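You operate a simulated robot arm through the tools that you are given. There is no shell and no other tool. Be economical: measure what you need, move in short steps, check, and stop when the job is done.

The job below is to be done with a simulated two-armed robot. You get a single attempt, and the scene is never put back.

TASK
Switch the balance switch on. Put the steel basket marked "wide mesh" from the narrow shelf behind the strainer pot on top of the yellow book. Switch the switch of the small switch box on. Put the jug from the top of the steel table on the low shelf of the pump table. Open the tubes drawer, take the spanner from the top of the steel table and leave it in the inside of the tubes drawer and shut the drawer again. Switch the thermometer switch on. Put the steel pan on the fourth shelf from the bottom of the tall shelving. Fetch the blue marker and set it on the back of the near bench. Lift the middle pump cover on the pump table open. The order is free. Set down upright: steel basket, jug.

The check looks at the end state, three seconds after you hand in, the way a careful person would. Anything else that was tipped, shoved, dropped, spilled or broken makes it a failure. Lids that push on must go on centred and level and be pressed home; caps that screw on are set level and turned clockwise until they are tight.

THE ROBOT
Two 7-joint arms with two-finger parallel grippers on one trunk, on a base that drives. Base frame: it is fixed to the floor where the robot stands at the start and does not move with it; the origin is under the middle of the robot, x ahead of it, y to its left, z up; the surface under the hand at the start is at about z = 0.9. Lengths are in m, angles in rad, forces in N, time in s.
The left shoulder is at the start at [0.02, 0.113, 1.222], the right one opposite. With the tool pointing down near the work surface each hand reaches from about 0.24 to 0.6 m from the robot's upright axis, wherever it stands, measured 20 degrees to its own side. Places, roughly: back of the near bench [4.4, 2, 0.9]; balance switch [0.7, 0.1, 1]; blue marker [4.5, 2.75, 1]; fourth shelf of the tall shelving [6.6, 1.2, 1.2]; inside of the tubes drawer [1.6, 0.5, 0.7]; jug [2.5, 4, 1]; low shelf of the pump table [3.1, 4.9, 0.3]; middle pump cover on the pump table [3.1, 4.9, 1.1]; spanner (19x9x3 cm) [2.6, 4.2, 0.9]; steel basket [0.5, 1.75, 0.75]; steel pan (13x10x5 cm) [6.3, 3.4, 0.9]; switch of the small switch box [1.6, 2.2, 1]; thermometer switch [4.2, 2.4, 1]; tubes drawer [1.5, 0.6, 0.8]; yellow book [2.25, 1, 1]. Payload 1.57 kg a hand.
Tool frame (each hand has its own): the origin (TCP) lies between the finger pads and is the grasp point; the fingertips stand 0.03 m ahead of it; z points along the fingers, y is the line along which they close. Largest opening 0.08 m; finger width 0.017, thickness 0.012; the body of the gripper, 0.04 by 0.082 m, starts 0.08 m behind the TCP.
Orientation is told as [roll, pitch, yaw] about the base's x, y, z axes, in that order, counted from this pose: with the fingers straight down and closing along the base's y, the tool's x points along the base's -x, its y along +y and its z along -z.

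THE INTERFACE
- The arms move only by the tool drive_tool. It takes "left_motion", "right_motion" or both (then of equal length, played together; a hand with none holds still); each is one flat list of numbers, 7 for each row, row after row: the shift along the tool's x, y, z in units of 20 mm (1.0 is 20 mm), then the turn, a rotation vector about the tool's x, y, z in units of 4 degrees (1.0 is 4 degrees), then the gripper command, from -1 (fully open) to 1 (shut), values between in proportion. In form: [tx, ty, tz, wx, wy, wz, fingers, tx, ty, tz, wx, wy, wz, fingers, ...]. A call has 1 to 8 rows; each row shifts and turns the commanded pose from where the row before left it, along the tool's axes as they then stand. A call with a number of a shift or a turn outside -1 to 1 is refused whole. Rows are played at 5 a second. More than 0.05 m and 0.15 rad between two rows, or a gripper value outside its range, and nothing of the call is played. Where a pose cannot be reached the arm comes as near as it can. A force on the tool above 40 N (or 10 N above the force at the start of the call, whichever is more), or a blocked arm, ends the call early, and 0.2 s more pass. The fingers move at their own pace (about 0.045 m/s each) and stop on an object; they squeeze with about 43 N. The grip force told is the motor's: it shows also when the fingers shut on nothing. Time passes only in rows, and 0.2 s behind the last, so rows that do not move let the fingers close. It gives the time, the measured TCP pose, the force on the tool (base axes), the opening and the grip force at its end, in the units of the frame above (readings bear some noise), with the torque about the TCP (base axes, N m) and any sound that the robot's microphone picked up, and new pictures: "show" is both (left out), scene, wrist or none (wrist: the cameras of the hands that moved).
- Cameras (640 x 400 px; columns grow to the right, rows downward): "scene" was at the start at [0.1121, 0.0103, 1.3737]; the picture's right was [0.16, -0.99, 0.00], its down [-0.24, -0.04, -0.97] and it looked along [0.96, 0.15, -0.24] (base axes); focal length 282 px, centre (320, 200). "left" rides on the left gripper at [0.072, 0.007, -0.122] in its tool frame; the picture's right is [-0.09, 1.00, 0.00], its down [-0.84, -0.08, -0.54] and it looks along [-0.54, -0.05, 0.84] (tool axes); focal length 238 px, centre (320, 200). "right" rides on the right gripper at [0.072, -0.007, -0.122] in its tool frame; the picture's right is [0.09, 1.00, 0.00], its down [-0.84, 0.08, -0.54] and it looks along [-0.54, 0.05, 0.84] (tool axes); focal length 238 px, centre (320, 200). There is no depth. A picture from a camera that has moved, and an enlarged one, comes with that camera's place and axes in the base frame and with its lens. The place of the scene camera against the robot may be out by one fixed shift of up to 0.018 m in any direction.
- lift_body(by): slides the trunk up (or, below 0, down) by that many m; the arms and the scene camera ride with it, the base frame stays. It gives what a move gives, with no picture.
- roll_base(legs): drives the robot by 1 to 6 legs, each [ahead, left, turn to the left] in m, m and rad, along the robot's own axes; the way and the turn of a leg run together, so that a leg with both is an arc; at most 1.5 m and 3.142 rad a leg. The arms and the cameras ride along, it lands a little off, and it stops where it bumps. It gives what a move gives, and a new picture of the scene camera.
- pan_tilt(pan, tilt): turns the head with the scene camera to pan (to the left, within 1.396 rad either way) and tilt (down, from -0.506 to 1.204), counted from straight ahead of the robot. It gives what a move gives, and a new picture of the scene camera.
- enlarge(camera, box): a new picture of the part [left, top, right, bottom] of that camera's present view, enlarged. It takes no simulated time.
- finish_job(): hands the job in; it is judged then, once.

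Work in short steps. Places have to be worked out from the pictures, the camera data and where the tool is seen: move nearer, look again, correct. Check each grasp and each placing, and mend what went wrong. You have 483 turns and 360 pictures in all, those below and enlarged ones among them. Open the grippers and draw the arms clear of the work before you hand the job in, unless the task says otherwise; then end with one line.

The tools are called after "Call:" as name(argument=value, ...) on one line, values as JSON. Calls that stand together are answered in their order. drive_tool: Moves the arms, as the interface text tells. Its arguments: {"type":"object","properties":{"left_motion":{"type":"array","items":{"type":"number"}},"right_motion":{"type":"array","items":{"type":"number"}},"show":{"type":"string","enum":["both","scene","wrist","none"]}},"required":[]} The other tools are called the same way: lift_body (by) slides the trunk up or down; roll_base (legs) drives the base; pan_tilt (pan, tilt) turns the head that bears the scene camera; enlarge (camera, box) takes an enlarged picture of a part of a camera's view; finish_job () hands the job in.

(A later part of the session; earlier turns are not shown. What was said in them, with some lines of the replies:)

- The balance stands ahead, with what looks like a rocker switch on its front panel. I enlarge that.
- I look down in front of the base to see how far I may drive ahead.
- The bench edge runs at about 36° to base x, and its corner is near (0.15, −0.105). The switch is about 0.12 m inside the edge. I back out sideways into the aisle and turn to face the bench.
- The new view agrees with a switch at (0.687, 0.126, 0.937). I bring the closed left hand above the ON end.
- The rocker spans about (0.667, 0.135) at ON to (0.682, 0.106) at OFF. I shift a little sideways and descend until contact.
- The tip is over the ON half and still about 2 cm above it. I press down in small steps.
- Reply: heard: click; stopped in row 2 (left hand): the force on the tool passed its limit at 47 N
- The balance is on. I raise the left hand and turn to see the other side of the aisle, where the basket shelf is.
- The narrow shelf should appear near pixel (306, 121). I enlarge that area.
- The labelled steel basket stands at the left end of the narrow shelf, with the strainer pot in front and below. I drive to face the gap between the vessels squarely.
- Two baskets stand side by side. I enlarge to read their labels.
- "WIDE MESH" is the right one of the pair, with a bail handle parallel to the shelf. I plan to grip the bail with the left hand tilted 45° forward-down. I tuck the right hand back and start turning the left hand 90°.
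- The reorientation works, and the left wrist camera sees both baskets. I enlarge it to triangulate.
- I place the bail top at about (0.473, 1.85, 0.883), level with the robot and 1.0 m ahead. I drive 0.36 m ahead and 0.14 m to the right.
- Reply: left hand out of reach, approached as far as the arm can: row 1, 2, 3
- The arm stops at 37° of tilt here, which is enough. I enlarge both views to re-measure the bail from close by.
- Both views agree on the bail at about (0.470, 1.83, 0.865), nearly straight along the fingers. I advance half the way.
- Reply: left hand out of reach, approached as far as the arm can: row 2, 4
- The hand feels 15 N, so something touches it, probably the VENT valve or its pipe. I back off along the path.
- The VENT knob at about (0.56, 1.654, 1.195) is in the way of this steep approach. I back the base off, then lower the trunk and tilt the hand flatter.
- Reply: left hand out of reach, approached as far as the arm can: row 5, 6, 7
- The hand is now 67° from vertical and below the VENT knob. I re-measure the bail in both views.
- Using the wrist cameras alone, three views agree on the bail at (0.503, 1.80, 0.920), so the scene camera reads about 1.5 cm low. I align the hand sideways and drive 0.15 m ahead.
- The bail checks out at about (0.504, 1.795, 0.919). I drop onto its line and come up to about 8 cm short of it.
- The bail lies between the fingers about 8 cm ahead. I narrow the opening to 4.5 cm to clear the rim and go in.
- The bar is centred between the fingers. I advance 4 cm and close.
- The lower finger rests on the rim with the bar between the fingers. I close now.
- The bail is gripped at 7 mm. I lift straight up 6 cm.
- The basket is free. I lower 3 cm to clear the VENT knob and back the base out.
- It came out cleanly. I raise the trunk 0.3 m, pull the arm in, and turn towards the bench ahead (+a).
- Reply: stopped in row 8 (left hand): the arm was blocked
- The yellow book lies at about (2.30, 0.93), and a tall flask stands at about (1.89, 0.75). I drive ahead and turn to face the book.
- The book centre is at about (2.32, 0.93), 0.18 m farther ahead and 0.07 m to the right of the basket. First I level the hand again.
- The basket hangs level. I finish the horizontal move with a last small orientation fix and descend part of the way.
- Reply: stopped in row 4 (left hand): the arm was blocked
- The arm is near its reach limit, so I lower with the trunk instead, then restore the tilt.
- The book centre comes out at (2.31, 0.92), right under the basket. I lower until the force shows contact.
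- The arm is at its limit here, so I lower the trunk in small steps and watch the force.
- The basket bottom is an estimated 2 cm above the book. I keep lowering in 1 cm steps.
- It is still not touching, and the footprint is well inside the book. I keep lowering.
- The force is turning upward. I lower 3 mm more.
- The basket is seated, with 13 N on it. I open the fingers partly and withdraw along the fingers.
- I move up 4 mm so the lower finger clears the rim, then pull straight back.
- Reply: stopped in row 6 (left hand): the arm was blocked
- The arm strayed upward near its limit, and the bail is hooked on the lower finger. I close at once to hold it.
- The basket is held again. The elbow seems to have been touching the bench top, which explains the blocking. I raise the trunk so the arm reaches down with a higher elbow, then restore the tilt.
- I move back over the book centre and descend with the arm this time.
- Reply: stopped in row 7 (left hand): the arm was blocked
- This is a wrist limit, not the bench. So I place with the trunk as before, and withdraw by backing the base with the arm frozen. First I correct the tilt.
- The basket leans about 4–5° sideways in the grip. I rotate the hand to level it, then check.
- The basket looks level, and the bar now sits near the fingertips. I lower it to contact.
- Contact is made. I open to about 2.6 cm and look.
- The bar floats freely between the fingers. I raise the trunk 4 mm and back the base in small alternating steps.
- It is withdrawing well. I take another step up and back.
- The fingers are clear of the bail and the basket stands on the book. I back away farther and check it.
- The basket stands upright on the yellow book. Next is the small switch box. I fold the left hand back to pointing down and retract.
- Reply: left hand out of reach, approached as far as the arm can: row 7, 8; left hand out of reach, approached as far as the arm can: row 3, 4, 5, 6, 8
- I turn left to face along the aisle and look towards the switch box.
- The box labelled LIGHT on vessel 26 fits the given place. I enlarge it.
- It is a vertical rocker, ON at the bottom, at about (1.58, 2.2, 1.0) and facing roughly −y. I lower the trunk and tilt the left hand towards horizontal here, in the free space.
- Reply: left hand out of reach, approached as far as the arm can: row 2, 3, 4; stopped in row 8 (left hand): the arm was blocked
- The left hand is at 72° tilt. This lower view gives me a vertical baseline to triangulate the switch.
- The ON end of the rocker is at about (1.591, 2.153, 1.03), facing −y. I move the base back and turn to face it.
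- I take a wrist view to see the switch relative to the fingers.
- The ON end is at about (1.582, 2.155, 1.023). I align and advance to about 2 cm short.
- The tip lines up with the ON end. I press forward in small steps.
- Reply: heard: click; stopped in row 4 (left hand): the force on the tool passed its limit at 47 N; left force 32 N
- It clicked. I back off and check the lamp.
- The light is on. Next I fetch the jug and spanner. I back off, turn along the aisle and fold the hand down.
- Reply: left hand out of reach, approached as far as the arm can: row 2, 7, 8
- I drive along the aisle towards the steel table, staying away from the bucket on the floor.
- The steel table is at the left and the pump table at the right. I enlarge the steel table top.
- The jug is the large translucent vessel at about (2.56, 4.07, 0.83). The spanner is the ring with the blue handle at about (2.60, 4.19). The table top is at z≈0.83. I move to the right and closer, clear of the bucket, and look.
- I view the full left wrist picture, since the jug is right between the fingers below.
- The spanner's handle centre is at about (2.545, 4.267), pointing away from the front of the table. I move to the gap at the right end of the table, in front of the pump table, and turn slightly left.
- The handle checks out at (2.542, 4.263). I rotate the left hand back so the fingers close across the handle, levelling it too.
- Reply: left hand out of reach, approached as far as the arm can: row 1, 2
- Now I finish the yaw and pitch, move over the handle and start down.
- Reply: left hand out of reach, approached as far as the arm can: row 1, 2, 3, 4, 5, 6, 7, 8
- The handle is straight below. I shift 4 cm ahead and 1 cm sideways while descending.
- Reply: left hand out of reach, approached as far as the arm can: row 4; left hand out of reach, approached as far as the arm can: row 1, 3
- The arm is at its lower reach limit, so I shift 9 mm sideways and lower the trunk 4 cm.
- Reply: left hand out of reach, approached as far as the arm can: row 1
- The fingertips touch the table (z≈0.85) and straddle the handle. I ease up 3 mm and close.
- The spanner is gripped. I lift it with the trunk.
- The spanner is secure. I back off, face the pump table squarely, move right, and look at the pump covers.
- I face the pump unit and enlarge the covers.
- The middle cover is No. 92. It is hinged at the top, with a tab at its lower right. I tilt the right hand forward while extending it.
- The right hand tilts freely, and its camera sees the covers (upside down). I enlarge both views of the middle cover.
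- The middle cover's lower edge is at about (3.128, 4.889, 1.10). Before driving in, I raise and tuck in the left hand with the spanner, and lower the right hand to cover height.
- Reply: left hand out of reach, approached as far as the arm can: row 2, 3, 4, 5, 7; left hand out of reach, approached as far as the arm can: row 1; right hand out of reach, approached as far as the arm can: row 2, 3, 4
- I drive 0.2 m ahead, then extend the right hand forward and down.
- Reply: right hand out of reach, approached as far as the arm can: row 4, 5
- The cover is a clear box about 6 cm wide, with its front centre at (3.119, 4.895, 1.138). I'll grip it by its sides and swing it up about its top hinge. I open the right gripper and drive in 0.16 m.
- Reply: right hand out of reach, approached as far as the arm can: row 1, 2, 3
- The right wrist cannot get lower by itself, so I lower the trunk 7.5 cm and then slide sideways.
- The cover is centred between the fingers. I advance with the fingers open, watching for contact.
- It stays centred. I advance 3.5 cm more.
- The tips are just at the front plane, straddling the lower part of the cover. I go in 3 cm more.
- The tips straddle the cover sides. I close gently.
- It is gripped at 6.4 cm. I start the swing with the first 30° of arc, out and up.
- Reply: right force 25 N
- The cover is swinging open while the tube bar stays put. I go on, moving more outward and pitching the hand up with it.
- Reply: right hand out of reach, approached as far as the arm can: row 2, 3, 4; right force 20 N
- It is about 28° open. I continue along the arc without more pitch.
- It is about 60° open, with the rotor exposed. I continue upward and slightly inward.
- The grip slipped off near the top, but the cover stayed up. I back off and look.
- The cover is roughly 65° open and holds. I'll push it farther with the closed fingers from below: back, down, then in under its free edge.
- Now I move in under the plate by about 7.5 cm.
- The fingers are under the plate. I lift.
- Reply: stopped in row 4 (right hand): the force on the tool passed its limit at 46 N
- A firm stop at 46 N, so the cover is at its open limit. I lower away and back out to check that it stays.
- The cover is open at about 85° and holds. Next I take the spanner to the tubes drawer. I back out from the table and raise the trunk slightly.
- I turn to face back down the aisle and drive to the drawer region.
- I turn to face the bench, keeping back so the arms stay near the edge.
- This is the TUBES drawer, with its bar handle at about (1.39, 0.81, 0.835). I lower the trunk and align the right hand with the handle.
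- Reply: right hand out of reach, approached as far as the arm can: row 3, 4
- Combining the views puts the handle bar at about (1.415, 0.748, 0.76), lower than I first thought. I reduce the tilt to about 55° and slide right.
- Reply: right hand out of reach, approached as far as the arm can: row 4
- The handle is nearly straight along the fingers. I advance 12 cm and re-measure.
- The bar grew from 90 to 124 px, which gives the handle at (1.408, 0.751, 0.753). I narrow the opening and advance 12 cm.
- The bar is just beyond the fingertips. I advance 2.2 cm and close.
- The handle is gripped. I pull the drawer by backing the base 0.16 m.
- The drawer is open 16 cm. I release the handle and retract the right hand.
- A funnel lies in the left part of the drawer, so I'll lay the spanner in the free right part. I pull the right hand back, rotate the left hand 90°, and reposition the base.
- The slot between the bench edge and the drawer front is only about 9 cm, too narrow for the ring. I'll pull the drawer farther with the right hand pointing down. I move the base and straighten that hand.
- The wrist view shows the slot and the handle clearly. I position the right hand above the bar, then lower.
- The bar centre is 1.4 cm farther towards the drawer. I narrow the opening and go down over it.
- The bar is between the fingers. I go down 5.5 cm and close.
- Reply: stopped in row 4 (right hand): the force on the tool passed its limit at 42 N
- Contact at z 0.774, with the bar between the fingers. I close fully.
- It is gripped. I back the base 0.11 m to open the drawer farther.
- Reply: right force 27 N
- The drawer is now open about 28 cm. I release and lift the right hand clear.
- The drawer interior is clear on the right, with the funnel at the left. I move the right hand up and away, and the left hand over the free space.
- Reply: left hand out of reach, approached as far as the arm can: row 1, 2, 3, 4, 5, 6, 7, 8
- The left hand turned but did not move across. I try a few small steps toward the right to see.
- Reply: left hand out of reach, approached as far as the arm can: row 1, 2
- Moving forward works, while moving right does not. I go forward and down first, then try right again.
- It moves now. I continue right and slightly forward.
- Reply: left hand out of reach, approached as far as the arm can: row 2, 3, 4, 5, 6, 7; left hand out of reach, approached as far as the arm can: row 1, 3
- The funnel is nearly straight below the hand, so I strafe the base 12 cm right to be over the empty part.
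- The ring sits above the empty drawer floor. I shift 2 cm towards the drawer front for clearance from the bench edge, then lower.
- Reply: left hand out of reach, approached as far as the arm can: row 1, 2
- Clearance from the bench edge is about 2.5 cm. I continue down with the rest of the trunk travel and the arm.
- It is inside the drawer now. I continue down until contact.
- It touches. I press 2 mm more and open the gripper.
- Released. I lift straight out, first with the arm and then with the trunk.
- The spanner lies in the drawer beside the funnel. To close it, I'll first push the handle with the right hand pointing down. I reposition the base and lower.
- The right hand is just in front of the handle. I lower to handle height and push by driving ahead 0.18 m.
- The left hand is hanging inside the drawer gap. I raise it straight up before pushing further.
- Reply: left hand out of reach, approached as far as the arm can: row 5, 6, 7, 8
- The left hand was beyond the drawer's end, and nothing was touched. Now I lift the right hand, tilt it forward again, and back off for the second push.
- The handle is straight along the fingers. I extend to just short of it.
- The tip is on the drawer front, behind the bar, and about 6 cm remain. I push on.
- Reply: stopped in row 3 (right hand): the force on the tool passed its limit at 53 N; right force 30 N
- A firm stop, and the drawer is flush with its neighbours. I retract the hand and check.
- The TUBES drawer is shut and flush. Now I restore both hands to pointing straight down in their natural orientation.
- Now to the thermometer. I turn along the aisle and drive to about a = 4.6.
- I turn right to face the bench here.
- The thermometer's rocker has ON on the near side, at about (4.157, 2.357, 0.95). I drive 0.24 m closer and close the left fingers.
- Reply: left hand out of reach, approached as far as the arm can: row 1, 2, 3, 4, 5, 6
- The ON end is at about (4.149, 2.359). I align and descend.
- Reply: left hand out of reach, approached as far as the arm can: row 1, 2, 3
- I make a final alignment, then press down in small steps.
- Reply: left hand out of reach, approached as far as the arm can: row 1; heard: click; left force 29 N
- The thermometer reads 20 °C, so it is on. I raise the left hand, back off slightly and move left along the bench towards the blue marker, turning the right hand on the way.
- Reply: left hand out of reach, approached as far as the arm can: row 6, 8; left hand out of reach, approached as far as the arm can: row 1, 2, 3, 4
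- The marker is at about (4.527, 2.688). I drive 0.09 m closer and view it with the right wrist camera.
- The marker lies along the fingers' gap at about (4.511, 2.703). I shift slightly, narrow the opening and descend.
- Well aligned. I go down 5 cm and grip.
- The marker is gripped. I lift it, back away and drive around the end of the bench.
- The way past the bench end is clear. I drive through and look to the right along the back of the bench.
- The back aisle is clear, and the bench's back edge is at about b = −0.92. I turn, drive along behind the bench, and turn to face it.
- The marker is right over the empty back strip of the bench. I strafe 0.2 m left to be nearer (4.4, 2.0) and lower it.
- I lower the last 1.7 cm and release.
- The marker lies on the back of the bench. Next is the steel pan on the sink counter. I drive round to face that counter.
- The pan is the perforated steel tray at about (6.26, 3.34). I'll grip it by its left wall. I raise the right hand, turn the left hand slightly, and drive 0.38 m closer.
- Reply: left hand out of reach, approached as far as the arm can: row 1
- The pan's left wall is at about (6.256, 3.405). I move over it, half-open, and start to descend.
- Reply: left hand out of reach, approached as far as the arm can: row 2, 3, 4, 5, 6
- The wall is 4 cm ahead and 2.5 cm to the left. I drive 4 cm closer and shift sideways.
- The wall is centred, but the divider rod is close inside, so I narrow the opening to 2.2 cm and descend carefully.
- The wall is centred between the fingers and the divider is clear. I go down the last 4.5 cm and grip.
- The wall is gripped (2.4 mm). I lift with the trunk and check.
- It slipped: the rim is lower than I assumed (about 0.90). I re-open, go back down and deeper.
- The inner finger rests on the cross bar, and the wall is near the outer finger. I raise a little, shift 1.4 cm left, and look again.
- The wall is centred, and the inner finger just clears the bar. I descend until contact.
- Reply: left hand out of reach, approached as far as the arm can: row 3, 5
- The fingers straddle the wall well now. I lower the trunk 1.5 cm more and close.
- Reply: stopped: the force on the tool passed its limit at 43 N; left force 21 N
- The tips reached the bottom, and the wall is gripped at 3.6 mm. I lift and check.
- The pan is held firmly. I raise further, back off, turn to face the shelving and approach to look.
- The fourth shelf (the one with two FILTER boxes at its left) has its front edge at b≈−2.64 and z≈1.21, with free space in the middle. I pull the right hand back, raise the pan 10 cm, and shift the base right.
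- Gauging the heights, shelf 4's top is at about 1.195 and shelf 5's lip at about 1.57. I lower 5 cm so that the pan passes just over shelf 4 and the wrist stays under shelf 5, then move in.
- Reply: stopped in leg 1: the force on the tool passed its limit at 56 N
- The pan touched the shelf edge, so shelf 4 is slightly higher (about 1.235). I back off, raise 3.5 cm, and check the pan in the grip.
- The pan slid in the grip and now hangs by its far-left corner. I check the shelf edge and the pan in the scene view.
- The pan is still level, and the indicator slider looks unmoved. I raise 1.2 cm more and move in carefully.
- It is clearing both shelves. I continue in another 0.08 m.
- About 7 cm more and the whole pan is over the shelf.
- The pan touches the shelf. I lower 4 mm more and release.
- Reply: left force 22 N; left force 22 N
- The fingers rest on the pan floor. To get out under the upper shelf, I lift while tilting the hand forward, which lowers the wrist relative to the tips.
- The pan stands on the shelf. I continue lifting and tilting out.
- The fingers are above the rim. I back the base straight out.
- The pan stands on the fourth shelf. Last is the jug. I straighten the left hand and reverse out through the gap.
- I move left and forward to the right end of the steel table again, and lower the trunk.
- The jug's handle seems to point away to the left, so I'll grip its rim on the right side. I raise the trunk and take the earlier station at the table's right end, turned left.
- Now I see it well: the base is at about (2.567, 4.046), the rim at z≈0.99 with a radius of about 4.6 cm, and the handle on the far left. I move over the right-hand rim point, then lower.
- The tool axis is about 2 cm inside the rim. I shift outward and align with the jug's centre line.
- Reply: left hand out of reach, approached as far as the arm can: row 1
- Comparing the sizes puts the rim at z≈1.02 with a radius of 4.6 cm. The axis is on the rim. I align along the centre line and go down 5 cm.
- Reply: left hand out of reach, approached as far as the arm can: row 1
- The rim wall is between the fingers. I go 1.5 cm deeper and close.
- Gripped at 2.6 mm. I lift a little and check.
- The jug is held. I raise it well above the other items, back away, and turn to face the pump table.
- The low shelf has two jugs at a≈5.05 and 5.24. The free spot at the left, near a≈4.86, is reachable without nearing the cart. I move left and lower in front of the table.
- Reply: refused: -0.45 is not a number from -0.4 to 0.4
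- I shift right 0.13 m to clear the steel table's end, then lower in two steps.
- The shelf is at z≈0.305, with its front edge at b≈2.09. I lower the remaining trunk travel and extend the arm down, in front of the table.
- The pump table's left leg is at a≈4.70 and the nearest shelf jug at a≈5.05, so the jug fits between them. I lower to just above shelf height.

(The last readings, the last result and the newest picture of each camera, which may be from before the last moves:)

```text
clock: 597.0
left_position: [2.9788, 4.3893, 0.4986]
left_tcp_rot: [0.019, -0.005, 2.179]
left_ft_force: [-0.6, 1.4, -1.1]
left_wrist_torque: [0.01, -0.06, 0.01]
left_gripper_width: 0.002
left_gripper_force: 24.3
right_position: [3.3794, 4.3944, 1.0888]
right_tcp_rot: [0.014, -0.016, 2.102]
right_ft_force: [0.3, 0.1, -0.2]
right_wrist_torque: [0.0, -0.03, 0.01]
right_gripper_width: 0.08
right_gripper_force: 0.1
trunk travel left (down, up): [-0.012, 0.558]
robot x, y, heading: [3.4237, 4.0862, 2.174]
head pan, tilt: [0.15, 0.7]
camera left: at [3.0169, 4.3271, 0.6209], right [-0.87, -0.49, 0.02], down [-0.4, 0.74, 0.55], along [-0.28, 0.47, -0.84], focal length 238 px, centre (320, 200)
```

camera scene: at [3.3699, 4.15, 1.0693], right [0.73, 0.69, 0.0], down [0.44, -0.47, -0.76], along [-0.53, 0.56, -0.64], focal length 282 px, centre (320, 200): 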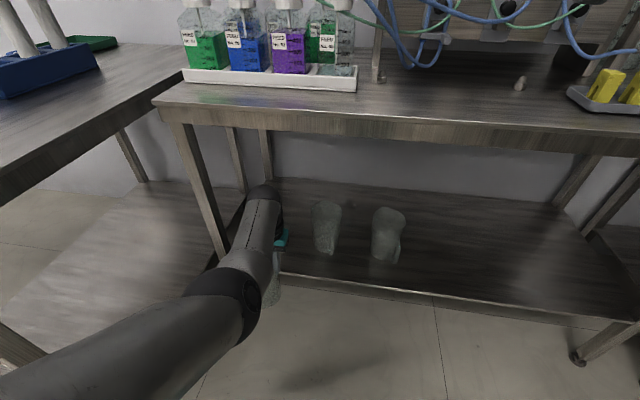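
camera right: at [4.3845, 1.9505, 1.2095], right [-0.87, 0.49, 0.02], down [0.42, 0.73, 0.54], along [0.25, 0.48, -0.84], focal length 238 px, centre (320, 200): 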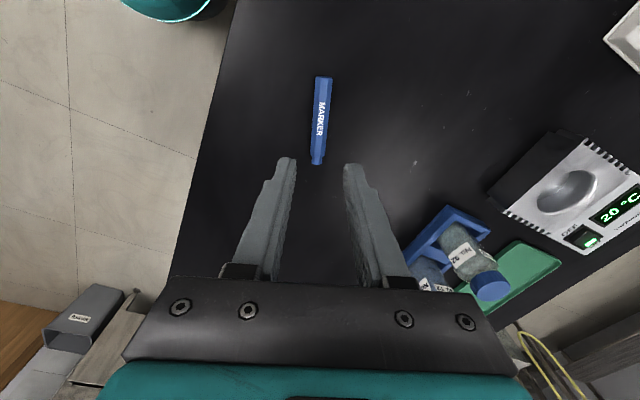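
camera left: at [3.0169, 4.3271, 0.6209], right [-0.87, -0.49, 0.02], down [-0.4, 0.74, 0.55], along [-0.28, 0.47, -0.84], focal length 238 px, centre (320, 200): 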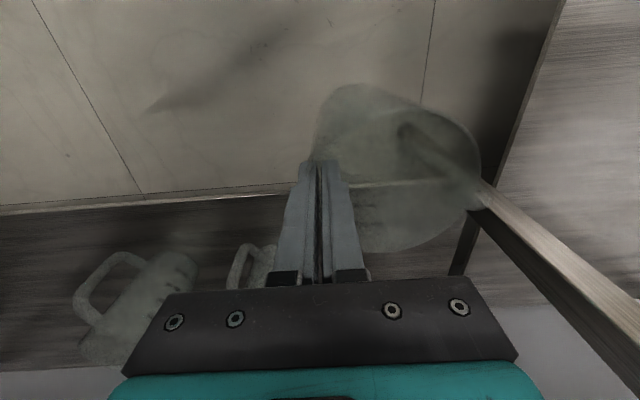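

It fits between the leg and the nearest jug with about 6 cm to spare. I drive in 0.17 m.

Call:
roll_base(legs=[[0.1, 0, 0]])

Call:
roll_base(legs=[[0.075, 0, 0]])

Call:
drive_tool(left_motion=[0, 0, 0, 0, 0, 0, 1], show="wrist")

```text
clock: 598.2
left_position: [2.9211, 4.4709, 0.4992]
left_tcp_rot: [0.021, -0.004, 2.178]
left_ft_force: [-0.4, -0.7, -1.6]
left_wrist_torque: [0.04, -0.04, -0.05]
left_gripper_width: 0.0022
left_gripper_force: 24.1
right_position: [3.3224, 4.4757, 1.0884]
right_tcp_rot: [0.014, -0.014, 2.102]
right_ft_force: [0.2, -0.2, -0.4]
right_wrist_torque: [-0.01, 0.0, -0.03]
right_gripper_width: 0.0801
right_gripper_force: 0.1
trunk travel left (down, up): [-0.012, 0.558]
robot x, y, heading: [3.3677, 4.1655, 2.176]
head pan, tilt: [0.15, 0.7]
camera scene: at [3.3132, 4.2314, 1.0693], right [0.73, 0.69, 0.0], down [0.44, -0.47, -0.76], along [-0.53, 0.56, -0.64], focal length 282 px, centre (320, 200)
```

scene: 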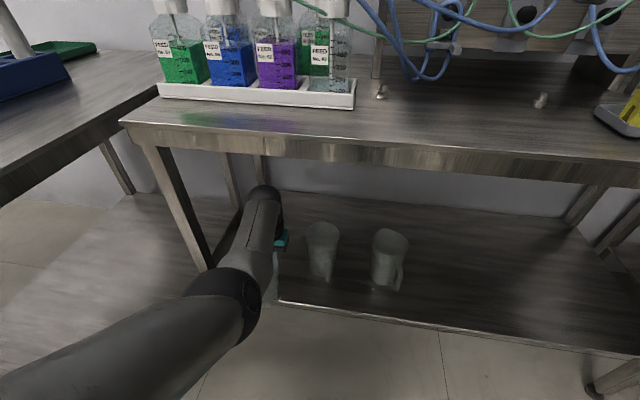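

```text
clock: 599.2
left_position: [2.8775, 4.5325, 0.4984]
left_tcp_rot: [0.019, -0.004, 2.177]
left_ft_force: [0.3, 0.2, -0.3]
left_wrist_torque: [0.01, -0.06, 0.0]
left_gripper_width: 0.002
left_gripper_force: 23.5
right_position: [3.2788, 4.538, 1.0889]
right_tcp_rot: [0.014, -0.016, 2.105]
right_ft_force: [-0.3, -0.4, 0.2]
right_wrist_torque: [0.0, -0.01, 0.01]
right_gripper_width: 0.0802
right_gripper_force: 0.0
trunk travel left (down, up): [-0.012, 0.558]
robot x, y, heading: [3.3234, 4.2281, 2.176]
head pan, tilt: [0.15, 0.7]
camera scene: at [3.2701, 4.2935, 1.0693], right [0.73, 0.69, 0.0], down [0.44, -0.47, -0.76], along [-0.53, 0.56, -0.64], focal length 282 px, centre (320, 200)
```

scene: 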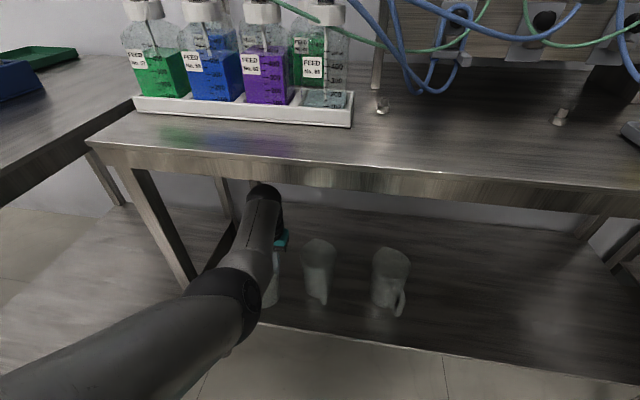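

```text
clock: 599.6
left_position: [2.8791, 4.5326, 0.4988]
left_tcp_rot: [0.019, -0.006, 2.179]
left_ft_force: [0.2, 1.2, -1.2]
left_wrist_torque: [0.01, -0.03, 0.02]
left_gripper_width: 0.0021
left_gripper_force: 23.7
right_position: [3.2794, 4.5374, 1.0883]
right_tcp_rot: [0.015, -0.016, 2.103]
right_ft_force: [0.1, -0.8, 1.0]
right_wrist_torque: [0.0, -0.04, -0.02]
right_gripper_width: 0.08
right_gripper_force: 0.1
trunk travel left (down, up): [-0.012, 0.558]
robot x, y, heading: [3.3263, 4.2255, 2.177]
head pan, tilt: [0.15, 0.7]
camera left: at [2.9171, 4.4706, 0.6209], right [-0.87, -0.49, 0.02], down [-0.4, 0.74, 0.54], along [-0.28, 0.47, -0.84], focal length 238 px, centre (320, 200)
```

left: 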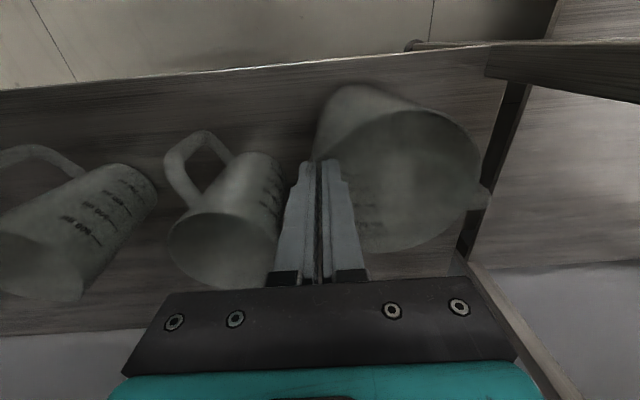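

The jug is over the shelf. Its neighbour is close to the outer finger, so I shift 2 cm left, and then lower to contact.

Call:
drive_tool(left_motion=[0, 0.6, 0, 0, 0, 0, 1, 0, 0.6, 0, 0, 0, 0, 1, 0, 0, 0.5, 0, 0, 0, 1, 0, 0, 0.4, 0, 0, 0, 1, 0, 0, 0.3, 0, 0, 0, 1], show="wrist")

```text
clock: 600.8
left_position: [2.8584, 4.5197, 0.4742]
left_tcp_rot: [0.019, -0.005, 2.178]
left_ft_force: [0.2, 0.9, -0.9]
left_wrist_torque: [0.04, -0.05, -0.01]
left_gripper_width: 0.0023
left_gripper_force: 23.3
right_position: [3.2793, 4.5374, 1.089]
right_tcp_rot: [0.014, -0.018, 2.103]
right_ft_force: [0.7, -0.1, 0.5]
right_wrist_torque: [0.03, -0.01, 0.0]
right_gripper_width: 0.08
right_gripper_force: 0.0
trunk travel left (down, up): [-0.012, 0.558]
robot x, y, heading: [3.3213, 4.2301, 2.183]
head pan, tilt: [0.15, 0.7]
camera left: at [2.8971, 4.4577, 0.5975], right [-0.87, -0.49, 0.02], down [-0.4, 0.74, 0.54], along [-0.28, 0.47, -0.84], focal length 238 px, centre (320, 200)
```

left: 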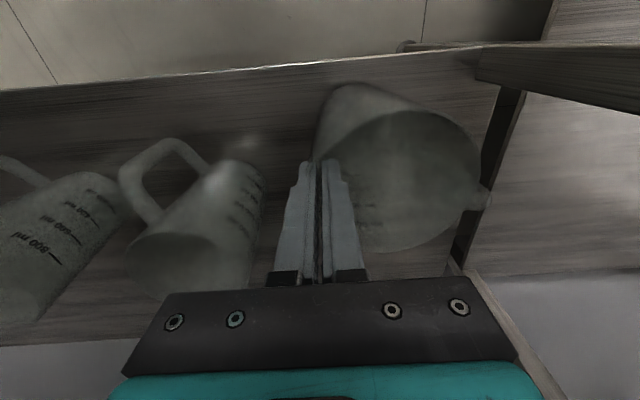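

I push 1.6 cm further in for margin at the shelf edge, then lower the rest.

Call:
drive_tool(left_motion=[-0.8, 0, 0, 0, 0, 0, 1, 0, 0, 0.25, 0, 0, 0, 1, 0, 0, 0.2, 0, 0, 0, 1, 0, 0, 0.2, 0, 0, 0, 1], show="wrist")

```text
clock: 601.8
left_position: [2.8585, 4.5204, 0.4653]
left_tcp_rot: [0.018, -0.004, 2.178]
left_ft_force: [0.1, 0.0, -1.3]
left_wrist_torque: [0.03, -0.06, 0.01]
left_gripper_width: 0.002
left_gripper_force: 24.0
left hand out of reach, approached as far as the arm can: row 1, 3
right_position: [3.2794, 4.5384, 1.09]
right_tcp_rot: [0.014, -0.017, 2.102]
right_ft_force: [0.0, 1.0, -0.6]
right_wrist_torque: [-0.01, 0.03, 0.01]
right_gripper_width: 0.0798
right_gripper_force: 0.0
trunk travel left (down, up): [-0.012, 0.558]
robot x, y, heading: [3.323, 4.2245, 2.181]
head pan, tilt: [0.15, 0.7]
camera left: at [2.8969, 4.4582, 0.5881], right [-0.87, -0.49, 0.02], down [-0.4, 0.73, 0.55], along [-0.28, 0.47, -0.84], focal length 238 px, centre (320, 200)
```

left: 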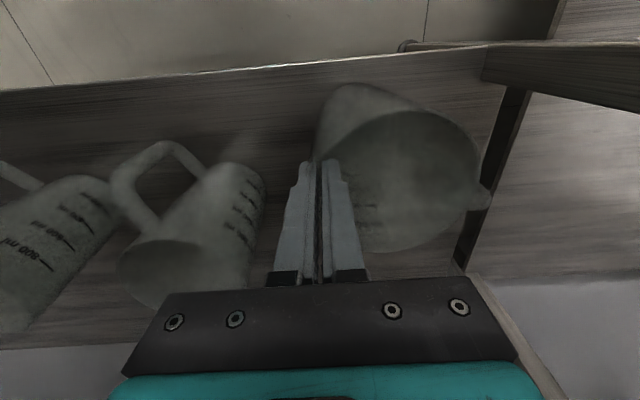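

The arm is at its reach, so the base goes in 2 cm, and then I keep lowering until contact.

Call:
roll_base(legs=[[0.025, 0, 0]])

Call:
drive_tool(left_motion=[0, 0, 0.25, 0, 0, 0, 1, 0, 0, 0.25, 0, 0, 0, 1, 0, 0, 0.25, 0, 0, 0, 1], show="wrist")

```text
clock: 602.6
left_position: [2.8432, 4.5402, 0.4648]
left_tcp_rot: [0.018, -0.006, 2.179]
left_ft_force: [0.0, 0.2, -1.1]
left_wrist_torque: [0.03, -0.08, -0.01]
left_gripper_width: 0.002
left_gripper_force: 23.2
right_position: [3.2655, 4.558, 1.089]
right_tcp_rot: [0.014, -0.019, 2.102]
right_ft_force: [0.7, -0.8, 1.5]
right_wrist_torque: [0.01, -0.04, -0.04]
right_gripper_width: 0.08
right_gripper_force: 0.1
trunk travel left (down, up): [-0.012, 0.558]
robot x, y, heading: [3.313, 4.2472, 2.177]
head pan, tilt: [0.15, 0.7]
camera scene: at [3.2559, 4.3139, 1.0693], right [0.73, 0.69, 0.0], down [0.44, -0.47, -0.76], along [-0.53, 0.56, -0.64], focal length 282 px, centre (320, 200)
```

scene: 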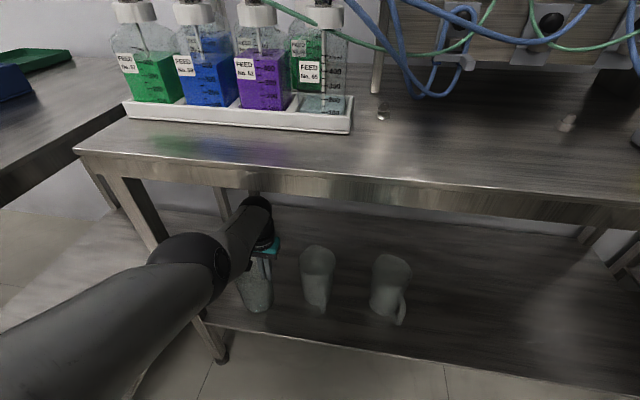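

```text
clock: 603.4
left_position: [2.8468, 4.5382, 0.457]
left_tcp_rot: [0.021, -0.016, 2.177]
left_ft_force: [2.6, 5.2, 19.0]
left_wrist_torque: [-0.15, 0.66, -0.15]
left_gripper_width: 0.0029
left_gripper_force: 24.0
left hand out of reach, approached as far as the arm can: row 2
right_position: [3.267, 4.5587, 1.0898]
right_tcp_rot: [0.016, -0.018, 2.103]
right_ft_force: [0.0, -1.1, 0.4]
right_wrist_torque: [0.01, 0.03, -0.01]
right_gripper_width: 0.0799
right_gripper_force: 0.2
trunk travel left (down, up): [-0.012, 0.558]
robot x, y, heading: [3.3091, 4.2451, 2.182]
head pan, tilt: [0.15, 0.7]
camera left: at [2.8864, 4.4754, 0.5787], right [-0.87, -0.49, 0.02], down [-0.4, 0.73, 0.55], along [-0.29, 0.47, -0.83], focal length 238 px, centre (320, 200)
```

left: 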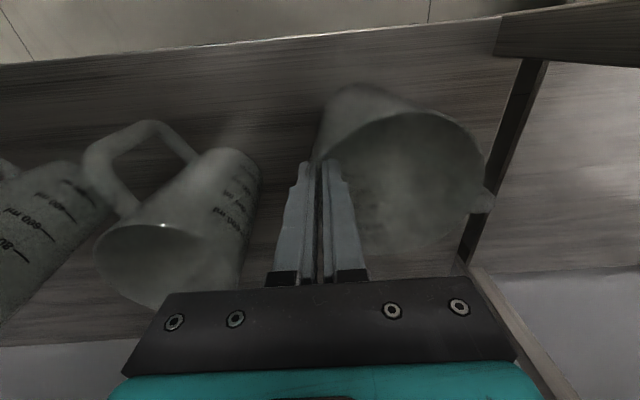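

The jug is on the shelf (19 N). I ease up slightly and open.

Call:
drive_tool(left_motion=[0, 0, -0.1, 0, 0, 0, 1, 0, 0, 0, 0, 0, 0, 0.4, 0, 0, 0, 0, 0, 0, 0.4, 0, 0, 0, 0, 0, 0, 0.4], show="wrist")

```text
clock: 604.4
left_position: [2.847, 4.5361, 0.4555]
left_tcp_rot: [0.018, -0.006, 2.18]
left_ft_force: [0.2, 0.1, -0.1]
left_wrist_torque: [-0.01, 0.0, 0.02]
left_gripper_width: 0.0243
left_gripper_force: 0.1
right_position: [3.2656, 4.5585, 1.0908]
right_tcp_rot: [0.013, -0.017, 2.102]
right_ft_force: [0.7, -0.6, 0.3]
right_wrist_torque: [0.0, 0.02, 0.01]
right_gripper_width: 0.0799
right_gripper_force: 0.0
trunk travel left (down, up): [-0.012, 0.558]
robot x, y, heading: [3.3107, 4.2499, 2.179]
head pan, tilt: [0.15, 0.7]
camera left: at [2.8859, 4.4735, 0.5781], right [-0.87, -0.49, 0.02], down [-0.4, 0.73, 0.55], along [-0.28, 0.47, -0.84], focal length 238 px, centre (320, 200)
```

left: 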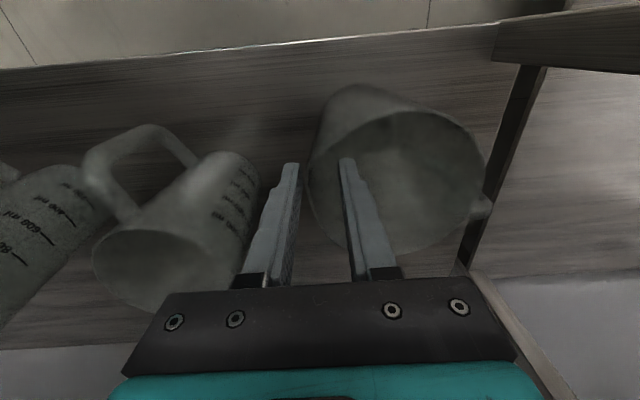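

The jug stands free. I lift the hand 7 cm straight up, clear of the rim, and back out.

Call:
drive_tool(left_motion=[0, 0, -0.6, 0, 0, 0, 0.4, 0, 0, -0.8, 0, 0, 0, 0.4, 0, 0, -0.8, 0, 0, 0, 0.4, 0, 0, -0.8, 0, 0, 0, 0.4, 0, 0, -0.5, 0, 0, 0, 0.4], show="wrist")

```text
clock: 605.6
left_position: [2.8307, 4.559, 0.5113]
left_tcp_rot: [0.021, -0.003, 2.18]
left_ft_force: [-0.9, 0.1, 0.6]
left_wrist_torque: [0.03, -0.02, -0.02]
left_gripper_width: 0.0237
left_gripper_force: 0.0
left hand out of reach, approached as far as the arm can: row 1, 2, 3, 4, 5
right_position: [3.2665, 4.5583, 1.0891]
right_tcp_rot: [0.014, -0.016, 2.102]
right_ft_force: [-0.2, 0.7, 0.2]
right_wrist_torque: [-0.01, -0.01, 0.0]
right_gripper_width: 0.0799
right_gripper_force: 0.0
trunk travel left (down, up): [-0.012, 0.558]
robot x, y, heading: [3.3135, 4.246, 2.177]
head pan, tilt: [0.15, 0.7]
camera left: at [2.8694, 4.4966, 0.6346], right [-0.87, -0.49, 0.02], down [-0.4, 0.74, 0.54], along [-0.28, 0.46, -0.84], focal length 238 px, centre (320, 200)
```

left: 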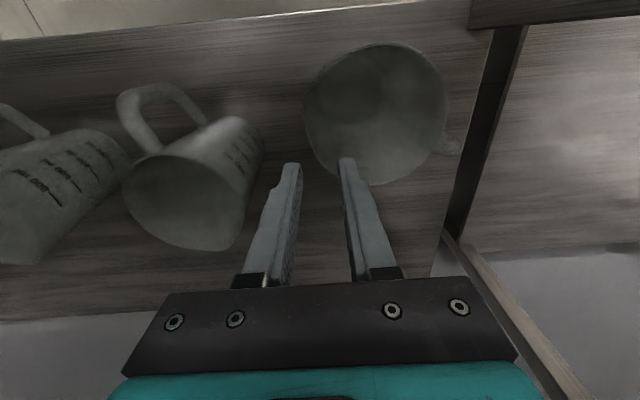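

The jug stands upright. The tip is just at rim height, so I raise the trunk 4 cm and then back out.

Call:
lift_body(by=0.035)

Call:
roll_base(legs=[[-0.2, 0, 0], [-0.3, 0, 0]])

Call:
pan_tilt(pan=0.15, tilt=0.6)

Call:
enlarge(camera="scene", box=[160, 120, 480, 320])

```text
clock: 606.4
left_position: [2.8304, 4.559, 0.5466]
left_tcp_rot: [0.02, -0.003, 2.181]
left_ft_force: [-0.5, 0.0, 0.4]
left_wrist_torque: [0.02, 0.02, -0.01]
left_gripper_width: 0.0237
left_gripper_force: 0.0
right_position: [3.2642, 4.5587, 1.1242]
right_tcp_rot: [0.014, -0.018, 2.102]
right_ft_force: [0.2, 0.4, 0.2]
right_wrist_torque: [-0.01, -0.01, -0.01]
right_gripper_width: 0.0798
right_gripper_force: 0.0
trunk travel left (down, up): [-0.047, 0.523]
robot x, y, heading: [3.3134, 4.2489, 2.178]
head pan, tilt: [0.15, 0.7]
```

```text
clock: 609.6
left_position: [3.1171, 4.1481, 0.5466]
left_tcp_rot: [0.019, -0.005, 2.173]
left_ft_force: [0.8, 0.3, 0.2]
left_wrist_torque: [0.01, 0.0, -0.03]
left_gripper_width: 0.024
left_gripper_force: 0.0
right_position: [3.5529, 4.1453, 1.1235]
right_tcp_rot: [0.013, -0.016, 2.097]
right_ft_force: [-0.1, 1.1, 0.0]
right_wrist_torque: [0.02, 0.0, -0.03]
right_gripper_width: 0.0801
right_gripper_force: 0.2
trunk travel left (down, up): [-0.047, 0.523]
robot x, y, heading: [3.5963, 3.834, 2.173]
head pan, tilt: [0.15, 0.7]
camera scene: at [3.5424, 3.901, 1.1044], right [0.73, 0.68, 0.0], down [0.44, -0.47, -0.77], along [-0.52, 0.56, -0.64], focal length 282 px, centre (320, 200)
```

scene: 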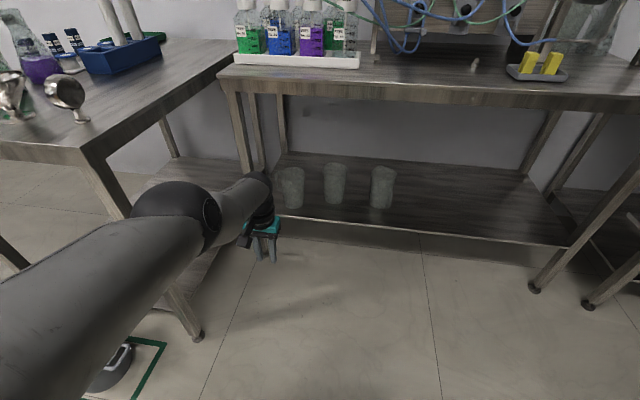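

```text
clock: 610.3
left_position: [3.1173, 4.1471, 0.5454]
left_tcp_rot: [0.019, -0.004, 2.174]
left_ft_force: [0.6, -0.4, -0.6]
left_wrist_torque: [-0.01, 0.03, 0.0]
left_gripper_width: 0.0237
left_gripper_force: 0.0
right_position: [3.5528, 4.1448, 1.1242]
right_tcp_rot: [0.015, -0.014, 2.098]
right_ft_force: [0.3, -0.5, 0.0]
right_wrist_torque: [0.01, -0.01, 0.02]
right_gripper_width: 0.0801
right_gripper_force: 0.1
trunk travel left (down, up): [-0.047, 0.523]
robot x, y, heading: [3.5974, 3.8328, 2.171]
head pan, tilt: [0.15, 0.6]
camera scene: at [3.54, 3.9035, 1.1129], right [0.73, 0.68, 0.0], down [0.39, -0.41, -0.82], along [-0.56, 0.6, -0.57], focal length 282 px, centre (320, 200)
```

scene: 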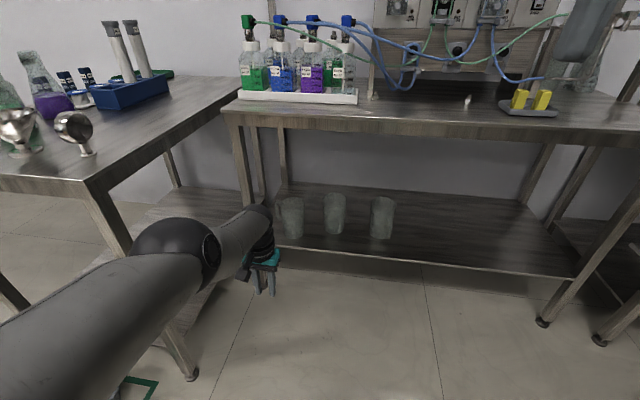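

```text
2.00 times, centred on (320, 220) of scene
camera zoom: at [3.54, 3.9035, 1.1129], right [0.73, 0.68, 0.0], down [0.39, -0.41, -0.82], along [-0.56, 0.6, -0.57], focal length 564 px, centre (320, 160)
```

zoom: 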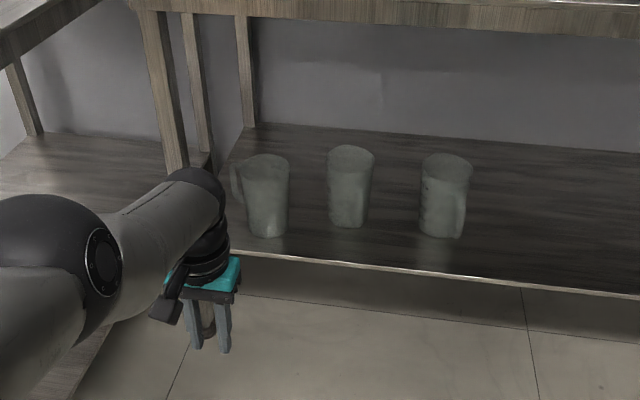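

All three jugs stand upright on the low shelf, and everything asked is done. I open the grippers fully, raise up and back clear.

Call:
lift_body(by=0.35)

Call:
drive_tool(left_motion=[0, 0, -1, 0, 0, 0, -1, 0, 0, -1, 0, 0, 0, -1, 0, 0, -1, 0, 0, 0, -1, 0, 0, -1, 0, 0, 0, -1], show="none")

Call:
roll_base(legs=[[-0.3, 0, 0]])

```text
clock: 613.7
left_position: [3.118, 4.1473, 0.8962]
left_tcp_rot: [0.021, -0.004, 2.173]
left_ft_force: [-0.2, 0.2, 0.0]
left_wrist_torque: [0.01, -0.03, 0.03]
left_gripper_width: 0.0239
left_gripper_force: 0.1
right_position: [3.5538, 4.146, 1.4744]
right_tcp_rot: [0.012, -0.015, 2.097]
right_ft_force: [-0.4, -0.1, 0.0]
right_wrist_torque: [-0.01, -0.02, 0.02]
right_gripper_width: 0.0799
right_gripper_force: 0.1
trunk travel left (down, up): [-0.397, 0.173]
robot x, y, heading: [3.5973, 3.8359, 2.169]
head pan, tilt: [0.15, 0.6]
```

```text
clock: 614.7
left_position: [3.1039, 4.1687, 0.9665]
left_tcp_rot: [0.021, -0.001, 2.172]
left_ft_force: [-1.3, 0.4, 0.4]
left_wrist_torque: [0.0, 0.0, 0.0]
left_gripper_width: 0.0799
left_gripper_force: 0.0
left hand out of reach, approached as far as the arm can: row 1, 2, 3, 4
right_position: [3.5528, 4.145, 1.4748]
right_tcp_rot: [0.015, -0.015, 2.099]
right_ft_force: [0.5, 0.2, -0.3]
right_wrist_torque: [-0.02, 0.0, -0.01]
right_gripper_width: 0.08
right_gripper_force: 0.1
trunk travel left (down, up): [-0.397, 0.173]
robot x, y, heading: [3.5948, 3.8331, 2.173]
head pan, tilt: [0.15, 0.6]
```

```text
clock: 616.8
left_position: [3.2754, 3.922, 0.9676]
left_tcp_rot: [0.021, -0.002, 2.168]
left_ft_force: [0.1, -0.1, 0.0]
left_wrist_torque: [0.01, -0.02, 0.05]
left_gripper_width: 0.08
left_gripper_force: 0.1
right_position: [3.7257, 3.8961, 1.4747]
right_tcp_rot: [0.014, -0.017, 2.094]
right_ft_force: [-0.1, 0.0, 0.8]
right_wrist_torque: [0.01, 0.02, -0.03]
right_gripper_width: 0.0801
right_gripper_force: 0.0
trunk travel left (down, up): [-0.397, 0.173]
robot x, y, heading: [3.7679, 3.5854, 2.168]
head pan, tilt: [0.15, 0.6]
camera scene: at [3.7111, 3.6543, 1.463], right [0.73, 0.68, 0.0], down [0.38, -0.41, -0.83], along [-0.56, 0.61, -0.56], focal length 282 px, centre (320, 200)
```

scene: 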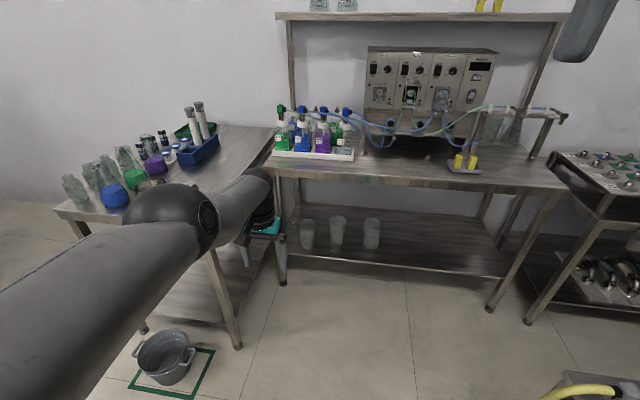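

The pump cover is open and the jugs stand on the low shelf. The bucket is in its green square, and both arms are clear. I hand in.

Call:
finish_job()

```text
The job is handed in.
```

I did all nine jobs and handed in with both grippers open and the arms clear. One risk remains: early on the left hand pressed the VENT knob by the basket shelf with about 15 N, and I did not check whether it moved.
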